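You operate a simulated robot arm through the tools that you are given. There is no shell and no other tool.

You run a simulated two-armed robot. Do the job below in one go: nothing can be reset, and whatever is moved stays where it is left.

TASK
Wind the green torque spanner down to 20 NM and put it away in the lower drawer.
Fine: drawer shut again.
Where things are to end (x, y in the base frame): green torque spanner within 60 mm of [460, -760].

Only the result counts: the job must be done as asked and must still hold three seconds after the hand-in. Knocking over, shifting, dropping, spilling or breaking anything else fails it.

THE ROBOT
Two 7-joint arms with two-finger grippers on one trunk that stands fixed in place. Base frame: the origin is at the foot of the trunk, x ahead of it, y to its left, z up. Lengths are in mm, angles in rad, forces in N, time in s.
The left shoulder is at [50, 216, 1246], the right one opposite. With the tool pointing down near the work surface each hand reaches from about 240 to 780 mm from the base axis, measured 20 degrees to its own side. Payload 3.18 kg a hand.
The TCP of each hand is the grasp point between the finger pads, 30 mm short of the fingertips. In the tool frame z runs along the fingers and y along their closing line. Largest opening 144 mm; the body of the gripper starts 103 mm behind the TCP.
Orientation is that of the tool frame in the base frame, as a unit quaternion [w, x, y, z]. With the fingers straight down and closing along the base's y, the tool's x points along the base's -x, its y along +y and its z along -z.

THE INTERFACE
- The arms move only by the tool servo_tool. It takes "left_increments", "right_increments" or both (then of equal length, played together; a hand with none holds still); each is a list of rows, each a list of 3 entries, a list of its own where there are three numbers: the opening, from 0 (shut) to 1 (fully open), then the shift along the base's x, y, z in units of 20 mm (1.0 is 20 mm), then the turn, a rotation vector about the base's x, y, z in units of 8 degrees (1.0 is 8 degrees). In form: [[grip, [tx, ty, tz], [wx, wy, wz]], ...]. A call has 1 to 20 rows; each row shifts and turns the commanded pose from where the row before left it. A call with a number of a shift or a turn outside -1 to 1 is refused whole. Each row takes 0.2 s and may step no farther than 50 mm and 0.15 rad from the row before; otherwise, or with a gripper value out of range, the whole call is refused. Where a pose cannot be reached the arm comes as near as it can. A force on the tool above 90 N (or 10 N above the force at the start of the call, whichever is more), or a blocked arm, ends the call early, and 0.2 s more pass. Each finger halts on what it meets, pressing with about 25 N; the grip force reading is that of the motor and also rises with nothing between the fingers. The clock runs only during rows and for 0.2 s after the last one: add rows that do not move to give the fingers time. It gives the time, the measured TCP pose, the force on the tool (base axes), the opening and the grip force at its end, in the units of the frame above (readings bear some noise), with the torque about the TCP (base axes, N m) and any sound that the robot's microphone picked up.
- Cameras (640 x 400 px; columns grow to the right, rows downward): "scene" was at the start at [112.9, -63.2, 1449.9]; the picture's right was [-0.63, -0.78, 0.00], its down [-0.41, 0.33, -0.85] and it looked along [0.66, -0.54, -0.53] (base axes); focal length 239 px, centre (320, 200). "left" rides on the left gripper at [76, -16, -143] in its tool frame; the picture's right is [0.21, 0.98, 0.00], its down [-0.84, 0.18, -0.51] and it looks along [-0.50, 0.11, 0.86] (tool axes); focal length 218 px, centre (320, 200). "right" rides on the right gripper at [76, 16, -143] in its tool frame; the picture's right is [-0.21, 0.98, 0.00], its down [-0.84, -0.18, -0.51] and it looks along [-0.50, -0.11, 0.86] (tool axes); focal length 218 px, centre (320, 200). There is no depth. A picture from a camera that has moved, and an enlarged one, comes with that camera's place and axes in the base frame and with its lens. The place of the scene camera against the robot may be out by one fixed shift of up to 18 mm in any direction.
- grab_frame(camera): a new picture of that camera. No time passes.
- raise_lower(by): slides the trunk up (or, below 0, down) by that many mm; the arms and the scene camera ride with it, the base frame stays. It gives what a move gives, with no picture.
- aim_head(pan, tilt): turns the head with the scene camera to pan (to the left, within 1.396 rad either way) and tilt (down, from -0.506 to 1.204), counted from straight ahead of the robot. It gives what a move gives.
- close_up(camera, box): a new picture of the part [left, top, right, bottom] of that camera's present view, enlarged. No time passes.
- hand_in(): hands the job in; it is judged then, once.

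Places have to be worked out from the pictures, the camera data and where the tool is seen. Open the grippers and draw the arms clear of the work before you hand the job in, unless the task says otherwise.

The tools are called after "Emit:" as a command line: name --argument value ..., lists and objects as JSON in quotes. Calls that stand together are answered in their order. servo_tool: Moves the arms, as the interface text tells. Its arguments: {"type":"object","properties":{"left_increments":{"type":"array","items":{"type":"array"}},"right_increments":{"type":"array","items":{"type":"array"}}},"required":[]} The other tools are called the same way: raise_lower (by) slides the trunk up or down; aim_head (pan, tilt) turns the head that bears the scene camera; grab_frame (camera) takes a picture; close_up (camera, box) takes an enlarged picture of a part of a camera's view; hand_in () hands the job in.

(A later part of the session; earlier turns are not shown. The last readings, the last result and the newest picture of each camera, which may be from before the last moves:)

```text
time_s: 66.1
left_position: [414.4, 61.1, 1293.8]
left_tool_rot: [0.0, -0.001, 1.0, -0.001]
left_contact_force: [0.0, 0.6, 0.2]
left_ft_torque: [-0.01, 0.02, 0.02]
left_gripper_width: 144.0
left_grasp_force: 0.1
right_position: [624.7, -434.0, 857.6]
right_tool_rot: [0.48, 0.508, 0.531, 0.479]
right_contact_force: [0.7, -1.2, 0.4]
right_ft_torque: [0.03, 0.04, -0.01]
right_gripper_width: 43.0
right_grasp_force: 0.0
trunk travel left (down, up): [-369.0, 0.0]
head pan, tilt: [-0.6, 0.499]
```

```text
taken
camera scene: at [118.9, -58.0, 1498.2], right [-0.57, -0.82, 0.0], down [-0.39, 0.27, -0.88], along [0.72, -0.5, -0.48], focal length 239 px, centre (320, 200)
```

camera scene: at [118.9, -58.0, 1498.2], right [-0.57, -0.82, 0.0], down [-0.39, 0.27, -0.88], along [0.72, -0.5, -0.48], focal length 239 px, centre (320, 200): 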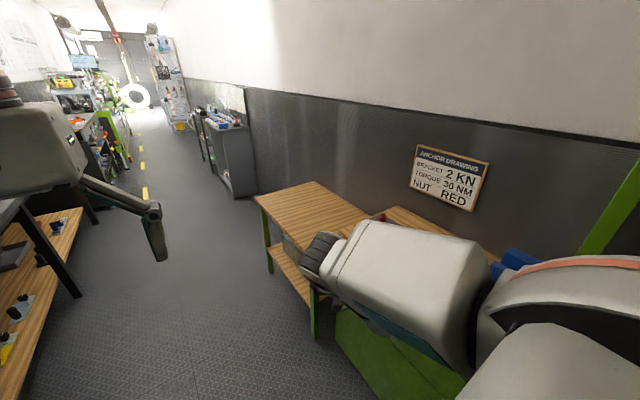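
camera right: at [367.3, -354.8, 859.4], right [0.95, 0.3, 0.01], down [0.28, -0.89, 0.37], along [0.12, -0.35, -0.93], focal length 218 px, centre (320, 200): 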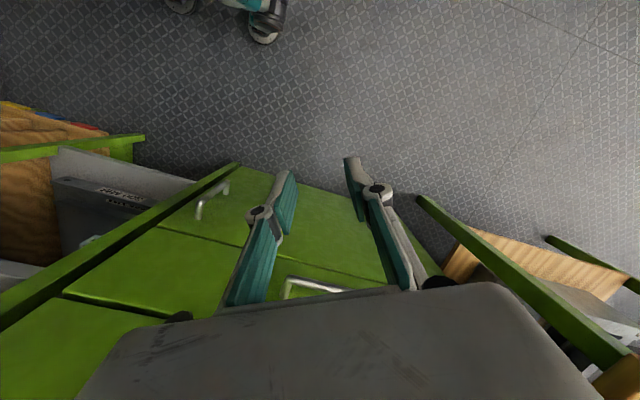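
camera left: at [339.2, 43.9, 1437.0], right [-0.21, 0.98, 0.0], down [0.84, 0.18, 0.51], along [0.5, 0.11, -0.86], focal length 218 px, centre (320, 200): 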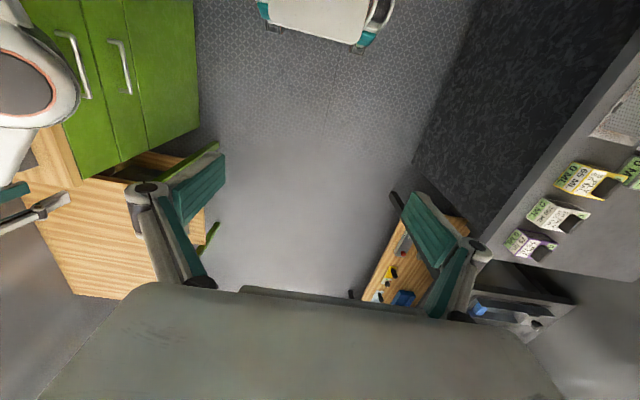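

Reached the pointing-+x pose with vertical closing. Now I yaw another -90° in two stages so the tool points to -y, with the wrist drifting toward +y to stay clear of the bench edge.

Emit:
servo_tool --right_increments '[[0.3, [0.12, -0.55, 0], [0, 0, -0.5625]], [0.3, [0.05, -0.55, 0], [0, 0, -0.5625]], [0.3, [-0.02, -0.54, 0], [0, 0, -0.5625]], [0.3, [-0.1, -0.52, 0], [0, 0, -0.5625]], [0.3, [-0.17, -0.5, 0], [0, 0, -0.5625]], [0.3, [-0.23, -0.47, 0], [0, 0, -0.5625]], [0.3, [-0.3, -0.43, 0], [0, 0, -0.5625]], [0.3, [-0.36, -0.39, 0], [0, 0, -0.5625]], [0.3, [-0.42, -0.35, 0], [0, 0, -0.5625]], [0.3, [-0.48, -0.3, 0], [0, 0, -0.5625]]]'

Emit:
grab_frame --camera "scene"

```text
time_s: 68.3
left_position: [415.0, 59.7, 1294.8]
left_tool_rot: [0.0, -0.001, 1.0, -0.001]
left_contact_force: [0.4, -0.7, 0.0]
left_ft_torque: [-0.02, -0.02, 0.02]
left_gripper_width: 143.9
left_grasp_force: 0.1
right_position: [523.4, -620.3, 950.4]
right_tool_rot: [0.58, 0.64, 0.378, 0.334]
right_contact_force: [0.1, -0.1, 1.6]
right_ft_torque: [-0.02, 0.0, 0.01]
right_gripper_width: 43.1
right_grasp_force: 0.0
right hand out of reach, approached as far as the arm can: row 2, 3, 4, 5, 6, 7, 8, 9, 10
trunk travel left (down, up): [-369.0, 0.0]
head pan, tilt: [-0.6, 0.499]
```

```text
taken
camera scene: at [118.7, -58.2, 1498.2], right [-0.57, -0.82, 0.0], down [-0.39, 0.27, -0.88], along [0.72, -0.5, -0.48], focal length 239 px, centre (320, 200)
```

scene: 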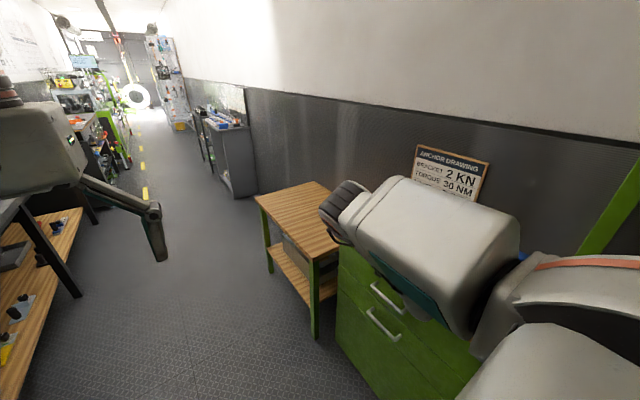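

The wrist limit made the arm settle at (523, -620, 950), with the elbow now well out. Since the bar only needs vertical closing, pointing forward-right (yaw about -25° from +x) suffices, with a lowered trunk. I'll first bring the hand clear of the bench: around (520, -470, 975) at yaw ≈-25°.

Emit:
servo_tool --right_increments '[[0.3, [-0.41, 0.35, 0.73], [0, 0, 0.3125]], [0.3, [-0.41, 0.35, 0.73], [0, 0, 0.3125]], [0.3, [-0.41, 0.35, 0.73], [0, 0, 0.3125]], [0.3, [-0.41, 0.35, 0.73], [0, 0, 0.3125]], [0.3, [-0.41, 0.35, 0.73], [0, 0, 0.3125]], [0.3, [-0.41, 0.35, 0.73], [0, 0, 0.3125]], [0.3, [-0.41, 0.35, 0.73], [0, 0, 0.3125]], [0.3, [-0.41, 0.35, 0.73], [0, 0, 0.3125]], [0.3, [0, 0, 0], [0, 0, 0]]]'

Emit:
grab_frame --camera "scene"

Emit:
grab_frame --camera "right"

```text
time_s: 70.3
left_position: [413.7, 59.5, 1295.2]
left_tool_rot: [0.0, 0.0, 1.0, -0.001]
left_contact_force: [0.3, -0.5, 0.5]
left_ft_torque: [0.01, 0.02, 0.01]
left_gripper_width: 144.4
left_grasp_force: 0.1
right_position: [461.0, -564.7, 1067.8]
right_tool_rot: [0.518, 0.565, 0.479, 0.427]
right_contact_force: [-0.3, -0.5, -0.7]
right_ft_torque: [-0.01, -0.03, 0.02]
right_gripper_width: 43.4
right_grasp_force: 0.0
trunk travel left (down, up): [-369.0, 0.0]
head pan, tilt: [-0.6, 0.499]
```

```text
taken
camera scene: at [118.9, -58.6, 1498.2], right [-0.57, -0.82, 0.0], down [-0.39, 0.27, -0.88], along [0.72, -0.5, -0.48], focal length 239 px, centre (320, 200)
```

scene: 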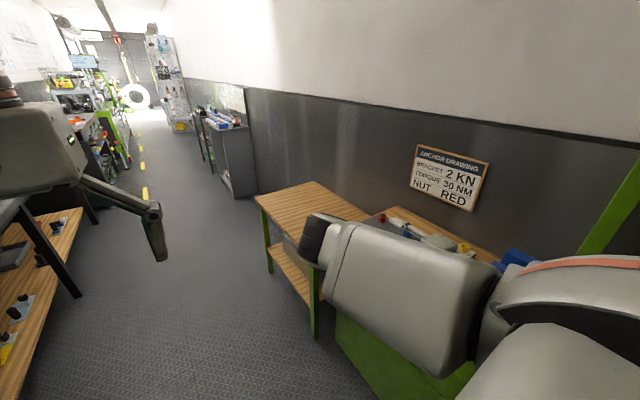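

```text
taken
camera right: at [334.8, -464.7, 1095.9], right [0.06, -0.21, 0.98], down [-0.66, -0.74, -0.12], along [0.75, -0.64, -0.18], focal length 218 px, centre (320, 200)
```

right: 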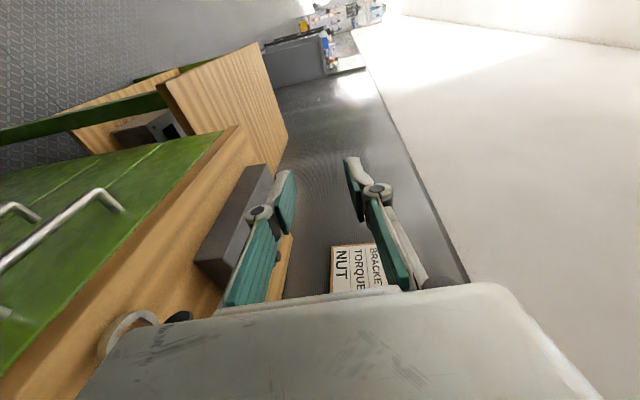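

Commands restart from the achieved pose after an out-of-reach note, good to know. The hand is at (461, -565, 1068), yaw ≈-10°. I'll bring it in front of the bench to about (500, -450, 985) with yaw ≈-25°.

Emit:
servo_tool --right_increments '[[0.3, [0.25, 0.72, -0.3], [0, 0, -0.2]], [0.3, [0.25, 0.72, -0.3], [0, 0, -0.2]], [0.3, [0.25, 0.72, -0.4], [0, 0, -0.2]], [0.3, [0.25, 0.72, -0.5], [0, 0, -0.2]], [0.3, [0.25, 0.72, -0.6], [0, 0, -0.2]], [0.3, [0.25, 0.72, -0.6], [0, 0, -0.2]], [0.3, [0.25, 0.72, -0.7], [0, 0, -0.2]], [0.3, [0.25, 0.72, -0.7], [0, 0, -0.2]], [0.3, [0, 0, 0], [0, 0, 0]]]'

Emit:
grab_frame --camera "scene"

```text
time_s: 72.3
left_position: [414.7, 59.2, 1294.7]
left_tool_rot: [0.0, -0.001, 1.0, -0.001]
left_contact_force: [0.8, 0.6, -0.1]
left_ft_torque: [0.03, -0.01, 0.01]
left_gripper_width: 144.2
left_grasp_force: 0.0
right_position: [485.2, -497.4, 1006.3]
right_tool_rot: [0.559, 0.614, 0.418, 0.369]
right_contact_force: [0.0, 0.6, -0.3]
right_ft_torque: [0.05, -0.02, 0.0]
right_gripper_width: 43.3
right_grasp_force: 0.0
right hand out of reach, approached as far as the arm can: row 7, 8
trunk travel left (down, up): [-369.0, 0.0]
head pan, tilt: [-0.6, 0.499]
```

```text
taken
camera scene: at [118.9, -58.2, 1498.2], right [-0.57, -0.82, 0.0], down [-0.4, 0.27, -0.88], along [0.72, -0.5, -0.48], focal length 239 px, centre (320, 200)
```

scene: 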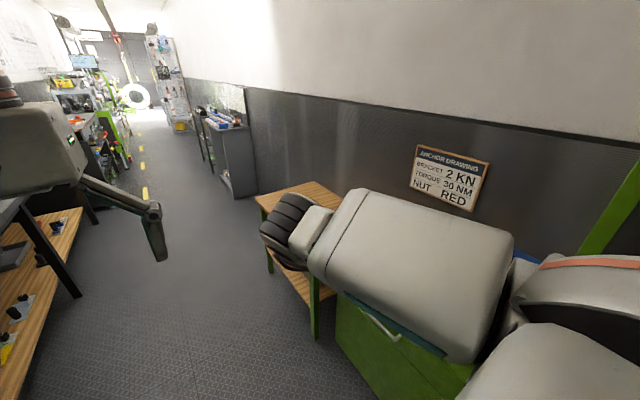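

At (485, -497, 1006), yaw ≈-22°, in front of the bench edge. Before lowering the trunk I check the handle position from the right camera here.

Emit:
grab_frame --camera "right"

Emit:
grab_frame --camera "left"

```text
taken
camera right: at [385.0, -372.9, 1034.9], right [0.02, -0.22, 0.98], down [-0.8, -0.58, -0.11], along [0.6, -0.78, -0.19], focal length 218 px, centre (320, 200)
```

right: 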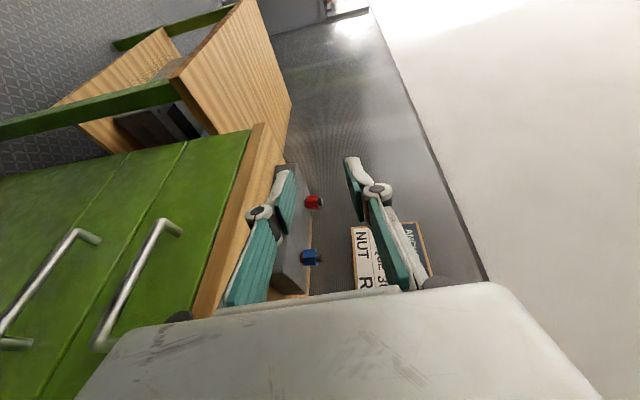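

```text
taken
camera left: at [339.3, 43.7, 1437.0], right [-0.21, 0.98, 0.0], down [0.84, 0.18, 0.51], along [0.5, 0.11, -0.86], focal length 218 px, centre (320, 200)
```

left: 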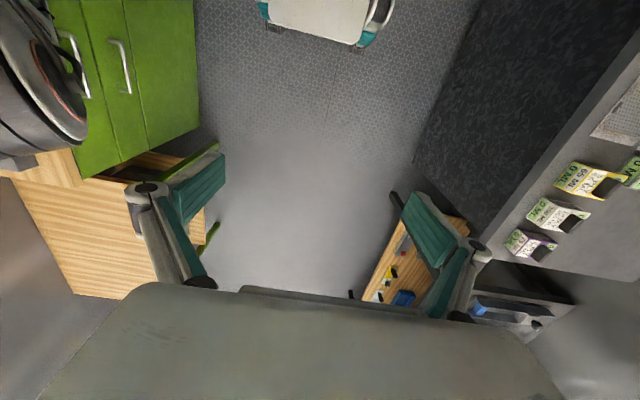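

Triangulation gives the lower bar at y≈-561, z≈637, x≈395–528, panel at y≈-596. The path straight down is clear, so I lower the trunk in two steps.

Emit:
raise_lower --by -200

Emit:
grab_frame --camera "scene"

Emit:
grab_frame --camera "right"

Emit:
grab_frame --camera "left"

```text
time_s: 74.5
left_position: [413.6, 60.1, 1096.3]
left_tool_rot: [0.001, -0.001, 1.0, -0.001]
left_contact_force: [0.5, -0.2, 0.2]
left_ft_torque: [0.0, -0.06, 0.01]
left_gripper_width: 143.8
left_grasp_force: 0.1
right_position: [473.1, -515.6, 804.0]
right_tool_rot: [0.571, 0.618, 0.416, 0.346]
right_contact_force: [-0.3, -0.3, -0.2]
right_ft_torque: [0.0, -0.03, 0.03]
right_gripper_width: 43.2
right_grasp_force: 0.0
trunk travel left (down, up): [-169.0, 200.0]
head pan, tilt: [-0.6, 0.499]
```

```text
taken
camera scene: at [200.9, -58.1, 1293.1], right [-0.57, -0.82, 0.0], down [-0.39, 0.27, -0.88], along [0.72, -0.5, -0.48], focal length 239 px, centre (320, 200)
```

scene: 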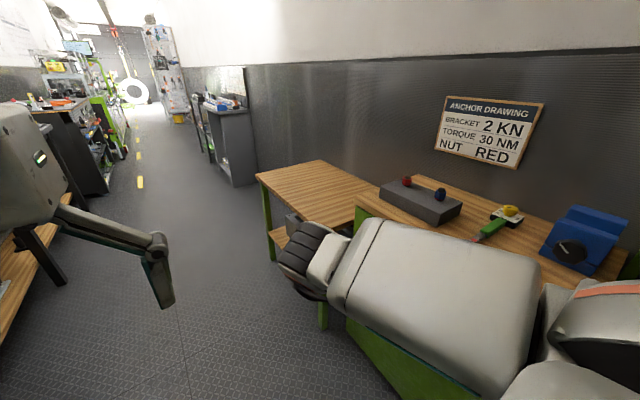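

```text
taken
camera right: at [378.2, -385.9, 829.7], right [0.03, -0.19, 0.98], down [-0.83, -0.55, -0.08], along [0.56, -0.81, -0.17], focal length 218 px, centre (320, 200)
```

right: 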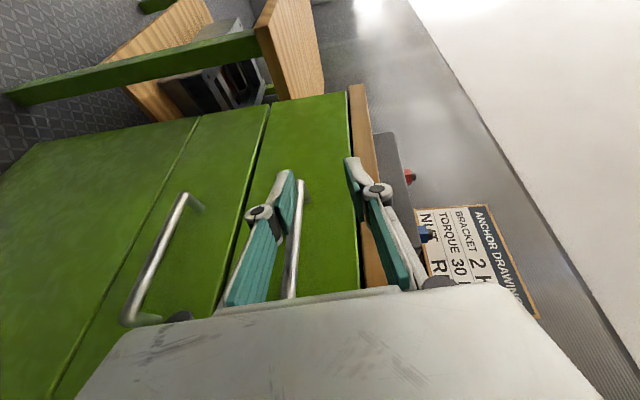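

```text
taken
camera left: at [337.8, 43.9, 1238.1], right [-0.21, 0.98, 0.0], down [0.84, 0.18, 0.51], along [0.5, 0.11, -0.86], focal length 218 px, centre (320, 200)
```

left: 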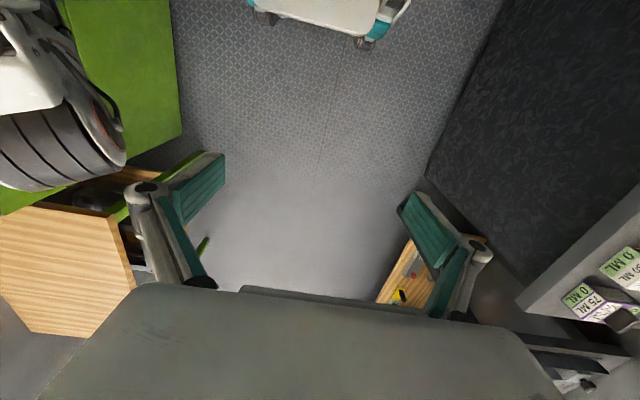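

The hand drifted slightly to (473, -516, 804), just in front of the upper bar. I'll ease +y a little and then go down with the arm toward the lower bar's height.

Emit:
servo_tool --right_increments '[[0.3, [0, 0.5, 0], [0, 0, 0]], [0.3, [0, 0.5, 0], [0, 0, 0]], [0.3, [0, 0.3, -0.5], [0, 0, 0]], [0.3, [0, 0, -0.7], [0, 0, 0]], [0.3, [0, 0, -0.7], [0, 0, 0]], [0.3, [0, 0, 0], [0, 0, 0]]]'

Emit:
grab_frame --camera "right"

Emit:
grab_frame --camera "scene"

```text
time_s: 75.9
left_position: [414.5, 61.1, 1094.3]
left_tool_rot: [0.0, -0.001, 1.0, -0.001]
left_contact_force: [-1.0, 0.0, -1.0]
left_ft_torque: [0.03, -0.04, 0.01]
left_gripper_width: 143.9
left_grasp_force: 0.1
right_position: [475.3, -502.2, 775.3]
right_tool_rot: [0.562, 0.622, 0.407, 0.362]
right_contact_force: [-0.5, 0.1, 0.4]
right_ft_torque: [-0.02, 0.01, -0.01]
right_gripper_width: 43.1
right_grasp_force: 0.0
right hand out of reach, approached as far as the arm can: row 2, 3, 4, 5
trunk travel left (down, up): [-169.0, 200.0]
head pan, tilt: [-0.6, 0.499]
```

```text
taken
camera right: at [378.3, -375.6, 803.9], right [0.01, -0.23, 0.97], down [-0.82, -0.56, -0.12], along [0.57, -0.8, -0.19], focal length 218 px, centre (320, 200)
```

right: 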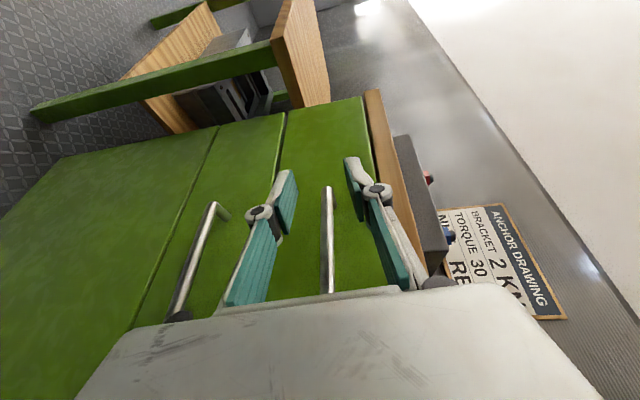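

```text
taken
camera scene: at [201.9, -58.0, 1292.7], right [-0.57, -0.82, 0.0], down [-0.39, 0.27, -0.88], along [0.72, -0.5, -0.48], focal length 239 px, centre (320, 200)
```

scene: 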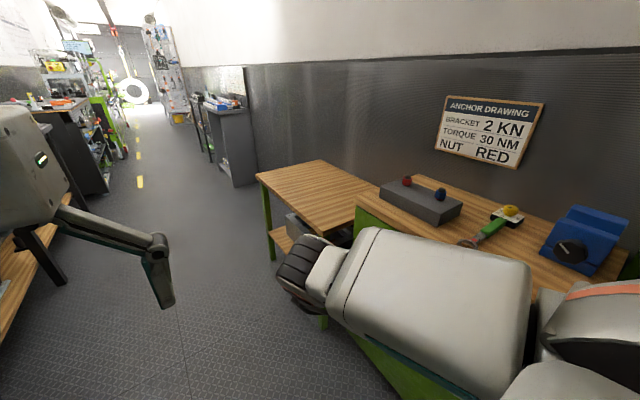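

The wrist limit eases when the tool points more along +x, which still works for gripping this bar. I'll reduce yaw by ~12° while descending to z≈640 at y≈-500.

Emit:
servo_tool --right_increments '[[0.4, [0, 0, -0.4], [0, 0, 0.4]], [0.4, [0, 0, -0.6], [0, 0, 0.4]], [0.4, [0, 0, -0.8], [0, 0, 0.3]], [0.4, [0, 0, -0.8], [0, 0, 0.2]], [0.4, [0, 0, -0.8], [0, 0, 0.2]], [0.4, [0, 0, -0.8], [0, 0, 0]], [0.4, [0, 0, -0.8], [0, 0, 0]], [0.4, [0, 0, -0.8], [0, 0, 0]], [0.4, [0, 0, -0.8], [0, 0, 0]], [0.4, [0, 0, 0], [0, 0, 0]]]'

Emit:
grab_frame --camera "right"

Emit:
grab_frame --camera "scene"

```text
time_s: 78.1
left_position: [415.0, 59.1, 1095.2]
left_tool_rot: [0.0, -0.001, 1.0, 0.0]
left_contact_force: [-1.0, 0.0, 0.1]
left_ft_torque: [0.01, 0.0, 0.01]
left_gripper_width: 143.7
left_grasp_force: 0.1
right_position: [481.1, -496.1, 642.9]
right_tool_rot: [0.52, 0.57, 0.476, 0.422]
right_contact_force: [0.3, 1.1, -0.6]
right_ft_torque: [0.02, -0.05, 0.01]
right_gripper_width: 57.8
right_grasp_force: 0.1
trunk travel left (down, up): [-169.0, 200.0]
head pan, tilt: [-0.6, 0.499]
```

```text
taken
camera right: at [357.3, -394.2, 672.0], right [0.06, -0.21, 0.98], down [-0.67, -0.73, -0.12], along [0.74, -0.65, -0.18], focal length 218 px, centre (320, 200)
```

right: 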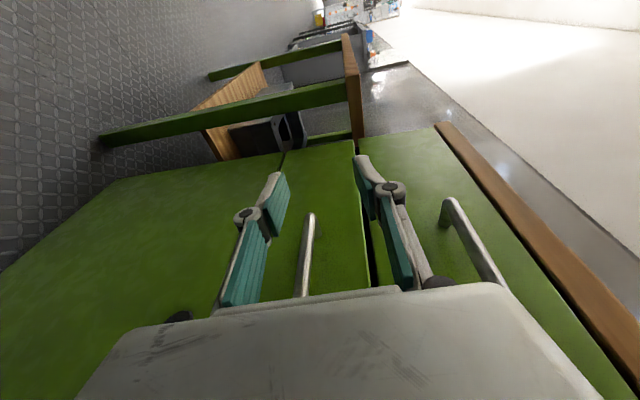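

```text
taken
camera scene: at [201.8, -58.0, 1292.7], right [-0.57, -0.82, 0.0], down [-0.39, 0.27, -0.88], along [0.72, -0.5, -0.48], focal length 239 px, centre (320, 200)
```

scene: 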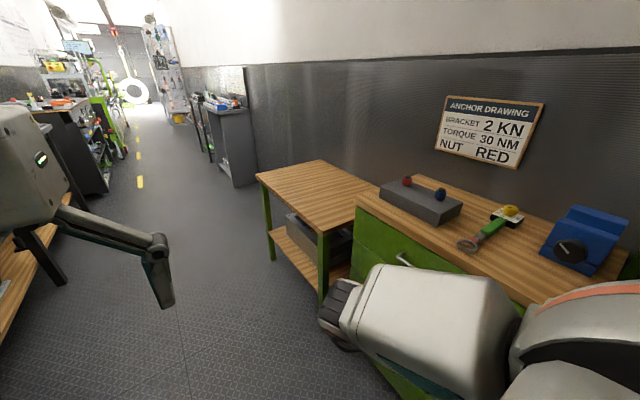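

The lower bar now shows between the fingers. Combining several views, the bar is at about y≈-580, z≈607, x≈405–540 (panel ≈-615). I'll descend ~35 mm, level the tool, and advance toward the bar partway.

Emit:
servo_tool --right_increments '[[0.5, [-0.1, 0, -0.44], [0, -0.19, -0.1]], [0.5, [-0.1, 0, -0.44], [0, -0.19, -0.1]], [0.5, [-0.1, 0, -0.44], [0, -0.19, -0.1]], [0.5, [-0.1, 0, -0.44], [0, -0.19, -0.1]], [0.5, [0, -0.6, 0], [0, 0, -0.1]], [0.5, [0, -0.6, 0], [0, 0, -0.1]], [0.5, [0, -0.6, 0], [0, 0, 0]], [0.5, [0, -0.6, 0], [0, 0, 0]], [0.5, [0, 0, 0], [0, 0, 0]]]'

Emit:
grab_frame --camera "right"

Emit:
grab_frame --camera "scene"

```text
time_s: 80.1
left_position: [415.7, 60.0, 1095.5]
left_tool_rot: [0.0, -0.001, 1.0, 0.0]
left_contact_force: [-0.4, -0.5, 0.3]
left_ft_torque: [-0.02, -0.01, -0.03]
left_gripper_width: 143.9
left_grasp_force: 0.0
right_position: [473.3, -543.1, 608.9]
right_tool_rot: [0.563, 0.565, 0.423, 0.43]
right_contact_force: [-0.1, -0.8, 0.6]
right_ft_torque: [0.02, 0.0, -0.02]
right_gripper_width: 72.1
right_grasp_force: 0.0
trunk travel left (down, up): [-169.0, 200.0]
head pan, tilt: [-0.6, 0.499]
```

```text
taken
camera right: at [355.7, -431.1, 624.5], right [-0.06, -0.21, 0.98], down [-0.72, -0.67, -0.19], along [0.69, -0.71, -0.11], focal length 218 px, centre (320, 200)
```

right: 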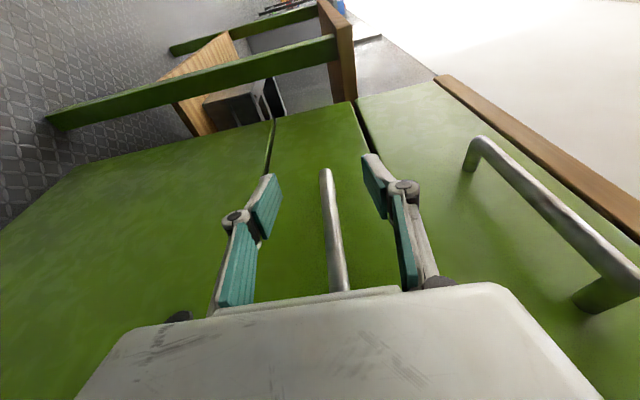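

```text
taken
camera scene: at [201.9, -58.1, 1292.6], right [-0.57, -0.82, 0.0], down [-0.39, 0.27, -0.88], along [0.72, -0.5, -0.48], focal length 239 px, centre (320, 200)
```

scene: 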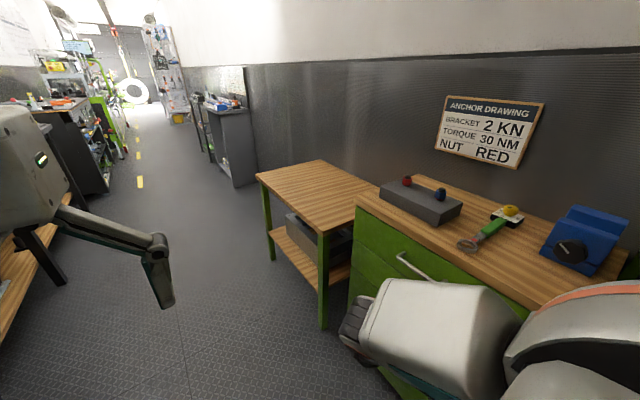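

The bar is centred between the fingers (estimated z≈609, y≈-580). I advance the last ~36 mm and close the fingers on it.

Emit:
servo_tool --right_increments '[[0.5, [0, -0.6, 0], [0, 0, 0]], [0.5, [0, -0.6, 0], [0, 0, 0]], [0.5, [0, -0.6, 0], [0, 0, 0]], [0.5, [0, 0, 0], [0, 0, 0]]]'

Emit:
grab_frame --camera "right"

```text
time_s: 81.1
left_position: [415.1, 59.9, 1095.3]
left_tool_rot: [0.0, -0.001, 1.0, -0.001]
left_contact_force: [-0.6, -0.6, 1.1]
left_ft_torque: [-0.02, 0.0, 0.0]
left_gripper_width: 144.0
left_grasp_force: 0.0
right_position: [471.8, -579.1, 609.8]
right_tool_rot: [0.564, 0.564, 0.423, 0.43]
right_contact_force: [-0.2, 0.7, 0.1]
right_ft_torque: [-0.01, 0.01, -0.03]
right_gripper_width: 71.6
right_grasp_force: 0.0
trunk travel left (down, up): [-169.0, 200.0]
head pan, tilt: [-0.6, 0.499]
```

```text
taken
camera right: at [355.2, -467.4, 624.5], right [-0.06, -0.21, 0.98], down [-0.72, -0.67, -0.19], along [0.69, -0.71, -0.11], focal length 218 px, centre (320, 200)
```

right: 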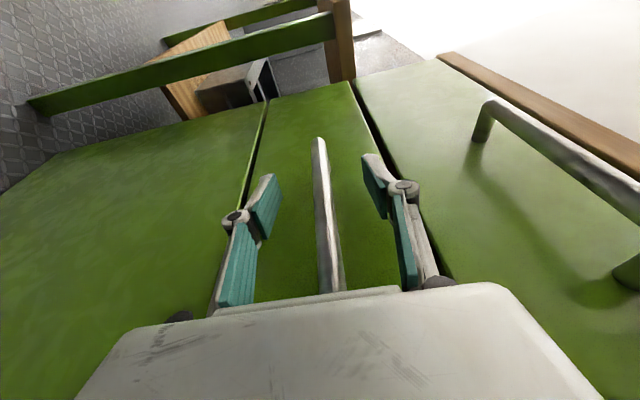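

The bar passes right through the grasp point. Closing the fingers on it.

Emit:
servo_tool --right_increments '[[0.2, [0, 0, 0], [0, 0, 0]], [0, [0, 0, 0], [0, 0, 0]], [0, [0, 0, 0], [0, 0, 0]], [0, [0, 0, 0], [0, 0, 0]], [0, [0, 0, 0], [0, 0, 0]]]'

Emit:
grab_frame --camera "right"

```text
time_s: 82.3
left_position: [414.0, 60.1, 1096.0]
left_tool_rot: [0.0, -0.001, 1.0, -0.001]
left_contact_force: [0.8, 0.9, -0.7]
left_ft_torque: [0.03, 0.01, -0.02]
left_gripper_width: 144.1
left_grasp_force: 0.0
right_position: [471.2, -580.0, 610.8]
right_tool_rot: [0.565, 0.563, 0.422, 0.431]
right_contact_force: [2.9, -0.8, 14.5]
right_ft_torque: [0.02, -0.39, -0.4]
right_gripper_width: 13.8
right_grasp_force: 43.5
trunk travel left (down, up): [-169.0, 200.0]
head pan, tilt: [-0.6, 0.499]
```

```text
taken
camera right: at [355.7, -467.3, 626.1], right [-0.07, -0.21, 0.98], down [-0.72, -0.67, -0.19], along [0.69, -0.71, -0.1], focal length 218 px, centre (320, 200)
```

right: 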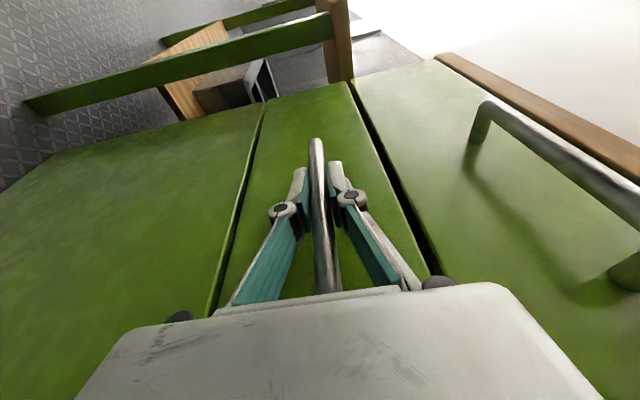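

Gripping the bar (width 13.8 mm, force 43 N). Now I pull toward +y gently, letting the yaw relax slightly.

Emit:
servo_tool --right_increments '[[0, [0, 0.2, 0.1], [0, 0, 0]], [0, [0, 0.4, 0], [0, 0, 0.05]], [0, [0, 0.5, 0], [0, 0, 0.1]], [0, [0, 0.5, 0], [0, 0, 0.1]], [0, [0, 0.5, 0], [0, 0, 0.1]], [0, [0, 0.5, 0], [0, 0, 0.1]], [0, [0, 0, 0], [0, 0, 0]]]'

Emit:
grab_frame --camera "right"

Emit:
grab_frame --camera "scene"

```text
time_s: 83.9
left_position: [414.0, 59.5, 1095.8]
left_tool_rot: [0.0, -0.001, 1.0, -0.001]
left_contact_force: [0.9, 0.6, -0.6]
left_ft_torque: [0.03, 0.0, -0.02]
left_gripper_width: 144.0
left_grasp_force: 0.0
right_position: [472.6, -526.0, 611.2]
right_tool_rot: [0.549, 0.551, 0.44, 0.448]
right_contact_force: [-0.5, -0.9, 12.9]
right_ft_torque: [0.06, -0.38, -0.21]
right_gripper_width: 13.3
right_grasp_force: 43.5
trunk travel left (down, up): [-169.0, 200.0]
head pan, tilt: [-0.6, 0.499]
```

```text
taken
camera right: at [348.6, -422.1, 626.8], right [-0.05, -0.21, 0.98], down [-0.67, -0.71, -0.19], along [0.74, -0.67, -0.11], focal length 218 px, centre (320, 200)
```

right: 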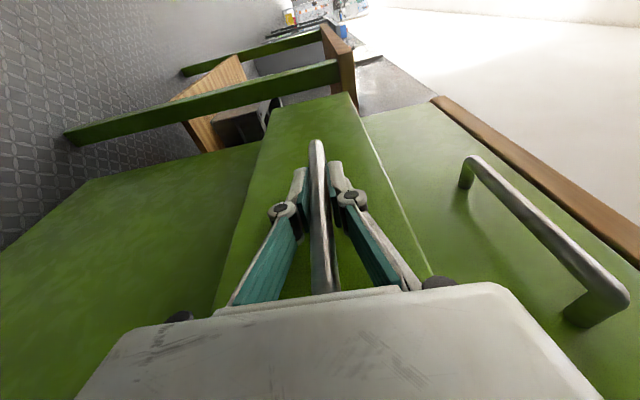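

```text
taken
camera scene: at [201.1, -57.2, 1292.8], right [-0.57, -0.82, 0.0], down [-0.39, 0.27, -0.88], along [0.72, -0.5, -0.48], focal length 239 px, centre (320, 200)
```

scene: 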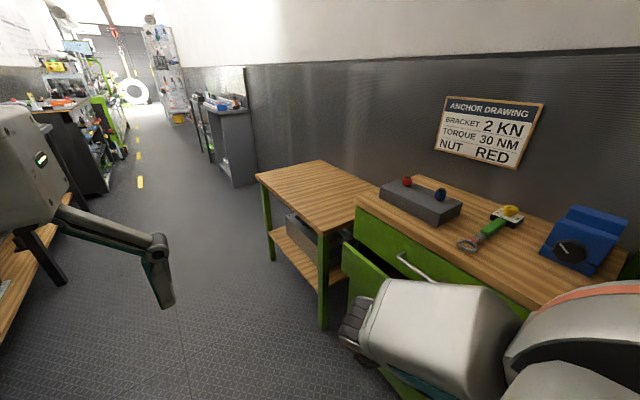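

The drawer has come out 54 mm. Continue pulling with the yaw relaxing.

Emit:
servo_tool --right_increments '[[0, [0, 0.5, 0], [0, 0, 0.1]], [0, [0, 0.5, 0], [0, 0, 0.1]], [0, [0, 0.5, 0], [0, 0, 0.1]], [0, [0, 0.5, 0], [0, 0, 0.15]], [0, [0, 0.5, 0], [0, 0, 0.15]], [0, [0, 0.5, 0], [0, 0, 0.15]], [0, [0, 0.5, 0], [0, 0, 0.15]], [0, [0, 0, 0], [0, 0, 0]]]'

Emit:
grab_frame --camera "scene"

Emit:
grab_frame --camera "right"

```text
time_s: 85.7
left_position: [414.6, 59.9, 1095.2]
left_tool_rot: [0.001, -0.001, 1.0, -0.002]
left_contact_force: [0.4, 0.2, 0.7]
left_ft_torque: [-0.04, -0.04, -0.01]
left_gripper_width: 143.9
left_grasp_force: 0.0
right_position: [471.2, -457.0, 611.2]
right_tool_rot: [0.521, 0.523, 0.474, 0.48]
right_contact_force: [-14.0, 0.5, 5.2]
right_ft_torque: [-0.39, -0.8, -5.82]
right_gripper_width: 13.6
right_grasp_force: 43.3
trunk travel left (down, up): [-169.0, 200.0]
head pan, tilt: [-0.6, 0.499]
```

```text
taken
camera scene: at [200.7, -57.7, 1292.8], right [-0.57, -0.82, 0.0], down [-0.39, 0.27, -0.88], along [0.72, -0.5, -0.48], focal length 239 px, centre (320, 200)
```

scene: 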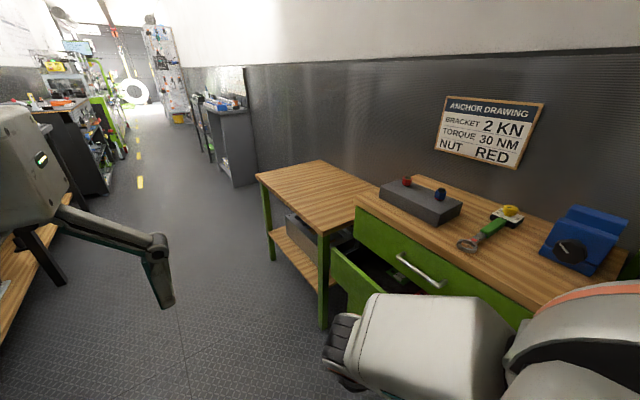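

```text
taken
camera right: at [334.5, -369.2, 626.7], right [-0.02, -0.21, 0.98], down [-0.58, -0.79, -0.19], along [0.81, -0.57, -0.11], focal length 218 px, centre (320, 200)
```

right: 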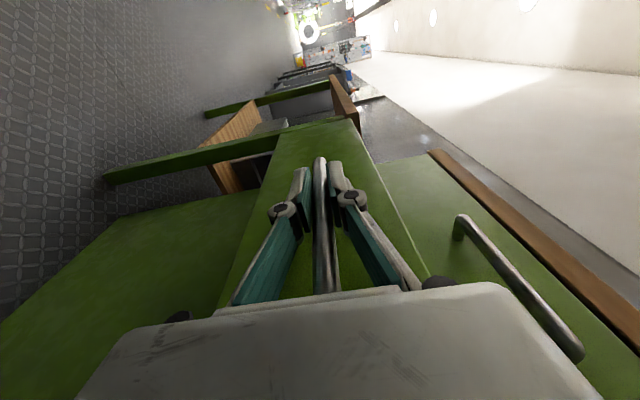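

The drawer is open ~123 mm; the z-torque suggests the wrist is touching the drawer front because yaw got small. I yaw back negative a bit while pulling further, watching for limits.

Emit:
servo_tool --right_increments '[[0, [0, 0, 0], [0, 0, -0.4]], [0, [0, 0, 0], [0, 0, -0.4]], [0, [0, 0.3, 0], [0, 0, -0.2]], [0, [0, 0.4, 0], [0, 0, 0]], [0, [0, 0.4, 0], [0, 0, 0]], [0, [0, 0, 0], [0, 0, 0]]]'

Emit:
grab_frame --camera "scene"

```text
time_s: 87.1
left_position: [418.6, 57.9, 1092.1]
left_tool_rot: [-0.003, -0.001, 1.0, 0.0]
left_contact_force: [-0.8, 0.3, 0.0]
left_ft_torque: [0.01, -0.02, -0.01]
left_gripper_width: 144.1
left_grasp_force: 0.1
right_position: [463.9, -454.7, 612.3]
right_tool_rot: [0.541, 0.557, 0.448, 0.444]
right_contact_force: [31.8, 1.2, -48.6]
right_ft_torque: [0.57, 0.64, 0.01]
right_gripper_width: 13.9
right_grasp_force: 43.1
right hand out of reach, approached as far as the arm can: row 3, 4, 5
trunk travel left (down, up): [-169.0, 200.0]
head pan, tilt: [-0.6, 0.499]
```

```text
taken
camera scene: at [207.2, -60.8, 1291.1], right [-0.57, -0.82, 0.0], down [-0.4, 0.27, -0.88], along [0.72, -0.49, -0.48], focal length 239 px, centre (320, 200)
```

scene: 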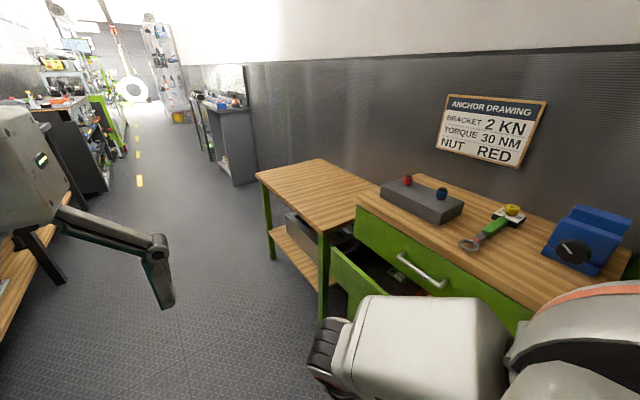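

The arm hits its limit at about y≈-455 with forces building, so I release the handle now (opening fingers) without other motion.

Emit:
servo_tool --right_increments '[[0.2, [0, 0, 0], [0, 0, 0]], [0.4, [0, 0, 0], [0, 0, 0]], [0.5, [0, 0, 0], [0, 0, 0]], [0.5, [0, 0, 0], [0, 0, 0]]]'

Emit:
grab_frame --camera "right"

```text
time_s: 88.1
left_position: [414.8, 59.8, 1094.3]
left_tool_rot: [0.0, -0.001, 1.0, -0.001]
left_contact_force: [0.4, 0.0, 0.2]
left_ft_torque: [-0.02, 0.0, -0.01]
left_gripper_width: 144.1
left_grasp_force: 0.1
right_position: [462.3, -455.7, 621.8]
right_tool_rot: [0.55, 0.553, 0.439, 0.446]
right_contact_force: [-0.9, -0.5, 0.2]
right_ft_torque: [-0.04, 0.0, 0.0]
right_gripper_width: 72.0
right_grasp_force: 0.0
trunk travel left (down, up): [-169.0, 200.0]
head pan, tilt: [-0.6, 0.499]
```

```text
taken
camera right: at [338.8, -350.9, 637.2], right [-0.05, -0.21, 0.98], down [-0.68, -0.71, -0.19], along [0.73, -0.67, -0.11], focal length 218 px, centre (320, 200)
```

right: 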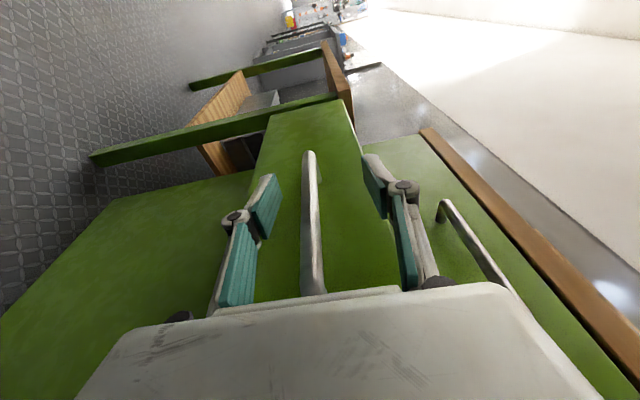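

Released cleanly. I withdraw +y while yawing slightly positive so the wrist stays put, until the fingers are clear of the bar.

Emit:
servo_tool --right_increments '[[0.5, [0.1, 0.5, 0], [0, 0, 0.3]], [0.5, [0.1, 0.5, 0], [0, 0, 0.3]], [0.5, [0.1, 0.5, 0], [0, 0, 0.3]], [0.5, [0.1, 0.5, 0], [0, 0, 0.3]], [0.5, [0.1, 0.5, 0], [0, 0, 0.3]], [0.5, [0.1, 0.5, 0], [0, 0, 0.3]], [0.5, [0, 0, 0], [0, 0, 0]]]'

Emit:
grab_frame --camera "scene"

Emit:
grab_frame --camera "right"

```text
time_s: 89.7
left_position: [414.5, 59.3, 1094.6]
left_tool_rot: [0.0, -0.001, 1.0, -0.001]
left_contact_force: [0.1, 0.6, -0.2]
left_ft_torque: [-0.01, 0.01, 0.02]
left_gripper_width: 143.8
left_grasp_force: 0.2
right_position: [476.7, -417.8, 628.5]
right_tool_rot: [0.513, 0.505, 0.482, 0.499]
right_contact_force: [0.3, -0.2, 0.1]
right_ft_torque: [-0.01, 0.04, 0.02]
right_gripper_width: 72.0
right_grasp_force: 0.1
trunk travel left (down, up): [-169.0, 200.0]
head pan, tilt: [-0.6, 0.499]
```

```text
taken
camera scene: at [202.0, -58.0, 1292.6], right [-0.57, -0.82, 0.0], down [-0.39, 0.27, -0.88], along [0.72, -0.5, -0.48], focal length 239 px, centre (320, 200)
```

scene: 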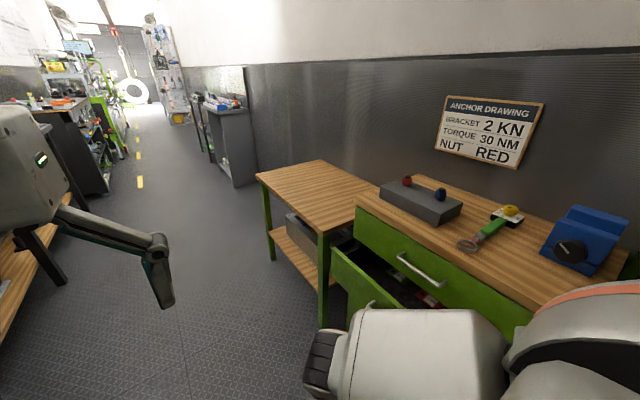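

```text
taken
camera right: at [336.2, -336.6, 641.4], right [-0.03, -0.22, 0.98], down [-0.53, -0.82, -0.2], along [0.85, -0.53, -0.09], focal length 218 px, centre (320, 200)
```

right: 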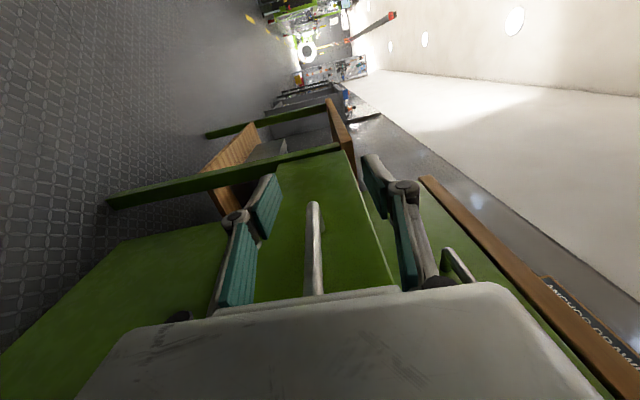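

Fingers are clear of the bar. I raise the trunk 200 mm to bring the hand up above the drawers, then look at the drawer contents.

Emit:
raise_lower --by 200

Emit:
grab_frame --camera "scene"

Emit:
close_up --camera "scene" --box '[300, 200, 460, 320]'

```text
time_s: 91.9
left_position: [414.1, 58.9, 1294.3]
left_tool_rot: [0.0, -0.001, 1.0, -0.001]
left_contact_force: [-0.3, -0.3, 0.3]
left_ft_torque: [0.02, 0.01, -0.02]
left_gripper_width: 144.1
left_grasp_force: 0.1
right_position: [475.0, -395.9, 821.6]
right_tool_rot: [0.492, 0.496, 0.502, 0.509]
right_contact_force: [-0.6, -0.7, 0.4]
right_ft_torque: [-0.03, -0.04, -0.03]
right_gripper_width: 71.9
right_grasp_force: 0.1
trunk travel left (down, up): [-369.0, 0.0]
head pan, tilt: [-0.6, 0.499]
```

```text
taken
camera scene: at [119.0, -58.0, 1498.1], right [-0.57, -0.82, 0.0], down [-0.4, 0.27, -0.88], along [0.72, -0.5, -0.48], focal length 239 px, centre (320, 200)
```

scene: 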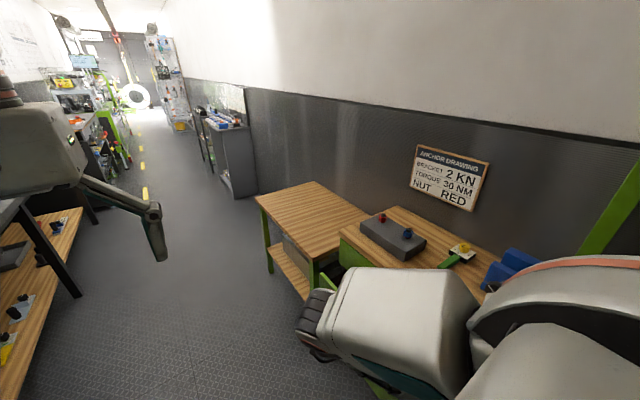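

```text
3.33 times, centred on (380, 260) of scene
camera zoom: at [119.0, -58.0, 1498.1], right [-0.57, -0.82, 0.0], down [-0.4, 0.27, -0.88], along [0.72, -0.5, -0.48], focal length 798 px, centre (120, 0)
```

zoom: 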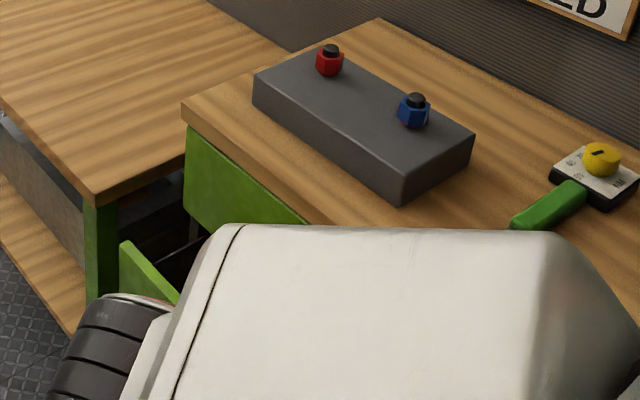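

Now I pitch the tool down (about +y) in place, ending around (455, -470, 780) with the fingers pointing down over the opened drawer.

Emit:
servo_tool --right_increments '[[0.2, [-0.05, -0.1, 0], [0, 0.5625, 0]], [0.2, [-0.05, -0.1, 0], [0, 0.5625, 0]], [0.2, [-0.05, -0.1, 0], [0, 0.5625, 0]], [0.2, [-0.05, -0.1, 0], [0, 0.5625, 0]], [0.2, [-0.05, -0.1, 0], [0, 0.5625, 0]], [0.2, [-0.05, -0.1, 0], [0, 0.5625, 0]], [0.2, [-0.05, -0.1, 0], [0, 0.5625, 0]], [0.2, [-0.05, -0.1, 0], [0, 0.5625, 0]], [0.2, [-0.05, -0.2, 0], [0, 0.5625, 0]], [0.2, [-0.05, -0.2, 0], [0, 0.5625, 0]], [0.2, [-0.05, -0.2, 0], [0, 0.5625, 0]], [0.2, [-0.05, -0.2, 0], [0, 0.5625, 0]], [0.2, [-0.05, -0.2, 0], [0, 0.5625, 0]], [0.2, [-0.05, -0.2, 0], [0, 0.5625, 0]], [0.2, [-0.05, -0.2, 0], [0, 0.5625, 0]], [0.2, [-0.05, -0.2, 0], [0, 0.5625, 0]], [0.2, [-0.05, -0.2, 0], [0, 0.5625, 0]], [0.2, [-0.05, -0.2, 0], [0, 0.5625, 0]], [0.2, [0, 0, 0], [0, 0.5625, 0]], [0.2, [0, 0, 0], [0, 0, 0]]]'

Emit:
grab_frame --camera "scene"

Emit:
grab_frame --camera "right"

```text
time_s: 96.1
left_position: [414.0, 60.1, 1294.3]
left_tool_rot: [0.0, -0.001, 1.0, -0.001]
left_contact_force: [-0.8, 0.3, 0.3]
left_ft_torque: [-0.03, 0.01, 0.0]
left_gripper_width: 144.3
left_grasp_force: 0.0
right_position: [443.6, -466.8, 816.1]
right_tool_rot: [0.012, 0.73, 0.682, 0.041]
right_contact_force: [0.7, 0.3, -1.1]
right_ft_torque: [-0.03, -0.02, 0.0]
right_gripper_width: 28.9
right_grasp_force: 0.1
trunk travel left (down, up): [-369.0, 0.0]
head pan, tilt: [-0.6, 0.499]
```

```text
taken
camera scene: at [118.7, -57.7, 1498.2], right [-0.57, -0.82, 0.0], down [-0.39, 0.27, -0.88], along [0.72, -0.5, -0.48], focal length 239 px, centre (320, 200)
```

scene: 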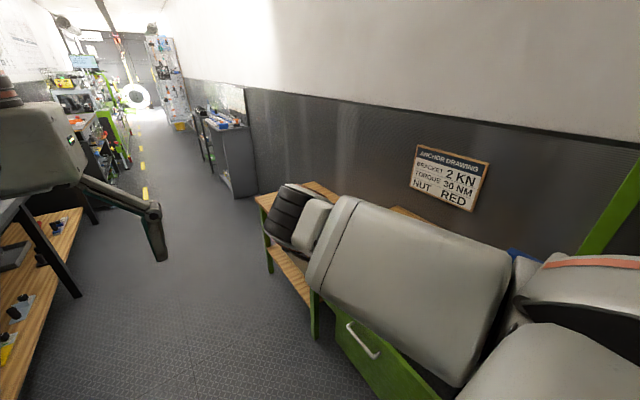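

```text
taken
camera right: at [454.2, -397.4, 962.3], right [0.96, -0.28, 0.06], down [-0.27, -0.85, 0.46], along [-0.07, -0.45, -0.89], focal length 218 px, centre (320, 200)
```

right: 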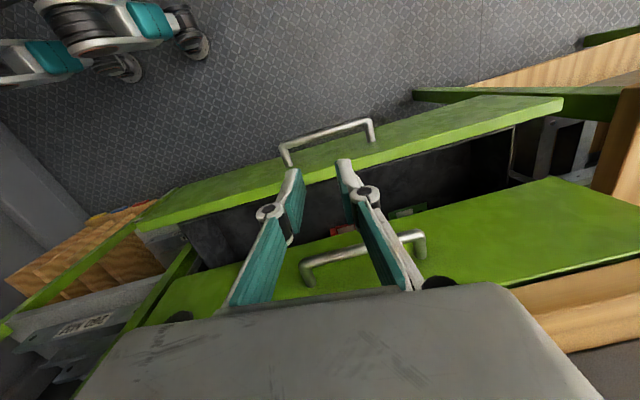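

The view shows the opened lower drawer with some small labelled items inside. I zoom in on it.

Emit:
close_up --camera "right" --box '[140, 80, 580, 310]'

Emit:
close_up --camera "right" --box '[290, 170, 450, 270]'

```text
1.45 times, centred on (360, 195) of right
camera zoom: at [454.2, -397.4, 962.3], right [0.96, -0.28, 0.06], down [-0.27, -0.85, 0.46], along [-0.07, -0.45, -0.89], focal length 318 px, centre (262, 207)
```

zoom: 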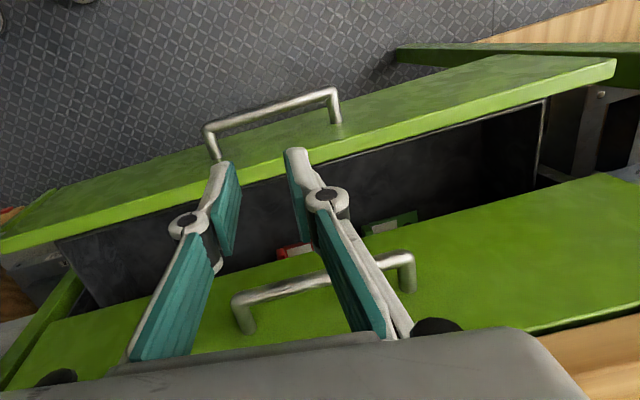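

```text
4.00 times, centred on (370, 220) of right
camera zoom: at [454.2, -397.4, 962.3], right [0.96, -0.28, 0.06], down [-0.27, -0.85, 0.46], along [-0.07, -0.45, -0.89], focal length 873 px, centre (120, 120)
```

zoom: 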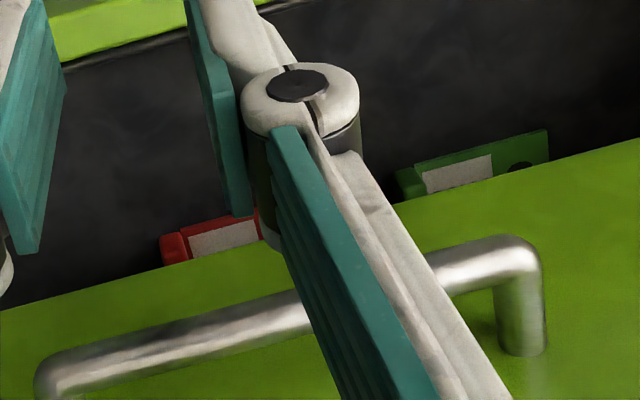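

There's a red and a green labelled item at the back of the drawer (about y≈-690 now). I'll hook the drawer front from inside: close the fingers, move over y≈-537 and look before going down.

Emit:
servo_tool --right_increments '[[0.1, [0.2, -0.7, 0], [0, 0, 0]], [0, [0.2, -0.7, 0], [0, 0, 0]], [0, [0.2, -0.7, 0], [0, 0, 0]], [0, [0.2, -0.7, 0], [0, 0, 0]], [0, [0.2, -0.7, 0], [0, 0, 0]], [0, [0, 0, 0], [0, 0, 0]]]'

Emit:
grab_frame --camera "right"

```text
time_s: 97.1
left_position: [416.2, 59.6, 1294.3]
left_tool_rot: [0.0, -0.002, 1.0, -0.001]
left_contact_force: [0.0, 0.7, 0.6]
left_ft_torque: [0.02, 0.02, 0.04]
left_gripper_width: 144.1
left_grasp_force: 0.0
right_position: [450.1, -465.2, 785.4]
right_tool_rot: [-0.036, 0.726, 0.682, 0.072]
right_contact_force: [-0.9, -0.1, 0.7]
right_ft_torque: [-0.01, -0.03, 0.03]
right_gripper_width: 0.0
right_grasp_force: 24.6
trunk travel left (down, up): [-369.0, 0.0]
head pan, tilt: [-0.6, 0.499]
stopped in row 5 (right hand): the arm was blocked; the commanded pose is now the measured one
```

```text
taken
camera right: at [462.8, -411.6, 937.0], right [0.96, -0.27, 0.01], down [-0.26, -0.9, 0.36], along [-0.09, -0.35, -0.93], focal length 218 px, centre (320, 200)
```

right: 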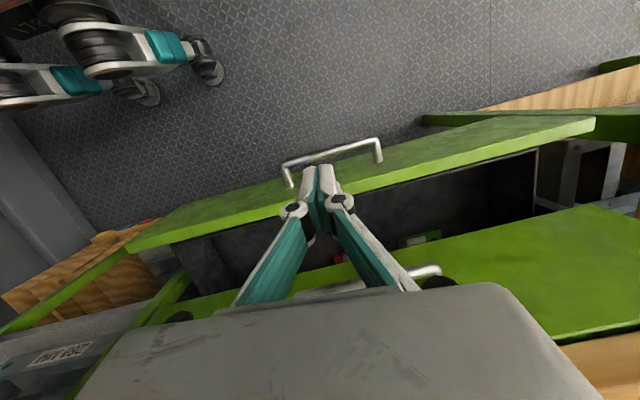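

Blocked again with a slight tilt and the left hand twitching, so the upper arm likely touches the chest. Let me look at the posture.

Emit:
grab_frame --camera "scene"

Emit:
grab_frame --camera "left"

```text
taken
camera scene: at [118.8, -58.6, 1498.2], right [-0.57, -0.82, 0.0], down [-0.39, 0.27, -0.88], along [0.72, -0.5, -0.48], focal length 239 px, centre (320, 200)
```

scene: 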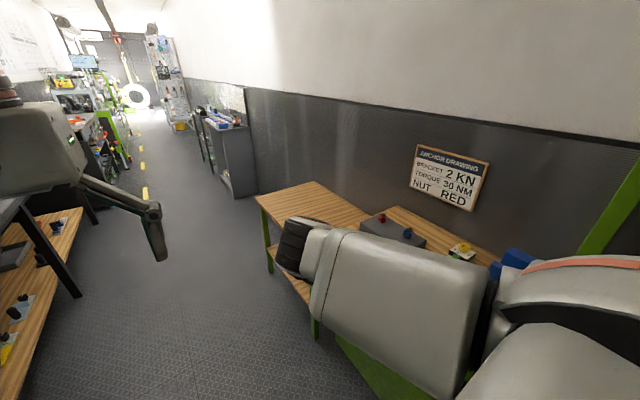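

```text
taken
camera left: at [339.4, 43.4, 1437.0], right [-0.21, 0.98, 0.0], down [0.84, 0.18, 0.51], along [0.5, 0.11, -0.86], focal length 218 px, centre (320, 200)
```

left: 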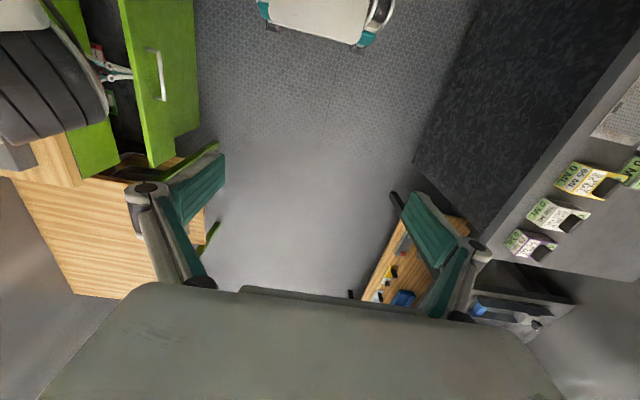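

The elbow sits around (408, -203, 1215). I'll test a smaller motion: re-level the tool and raise 30 mm first, then check.

Emit:
servo_tool --right_increments '[[0, [0, 0, 0.5], [-0.2, 0.1, 0]], [0, [0, 0, 0.5], [-0.2, 0.1, 0]], [0, [0, 0, 0.5], [-0.2, 0.1, 0]], [0, [0, 0, 0], [-0.2, 0.1, 0]], [0, [0, 0, 0], [0, 0, 0]]]'

```text
time_s: 98.1
left_position: [415.0, 59.6, 1295.1]
left_tool_rot: [0.0, -0.002, 1.0, -0.001]
left_contact_force: [0.2, -0.6, 0.7]
left_ft_torque: [0.03, -0.02, -0.01]
left_gripper_width: 144.2
left_grasp_force: 0.1
right_position: [402.4, -460.9, 775.5]
right_tool_rot: [-0.076, 0.781, 0.618, 0.047]
right_contact_force: [-0.1, 0.1, 0.5]
right_ft_torque: [0.01, -0.01, 0.0]
right_gripper_width: 0.0
right_grasp_force: 25.2
trunk travel left (down, up): [-369.0, 0.0]
head pan, tilt: [-0.6, 0.499]
stopped in row 5 (right hand): the arm was blocked; the commanded pose is now the measured one
```

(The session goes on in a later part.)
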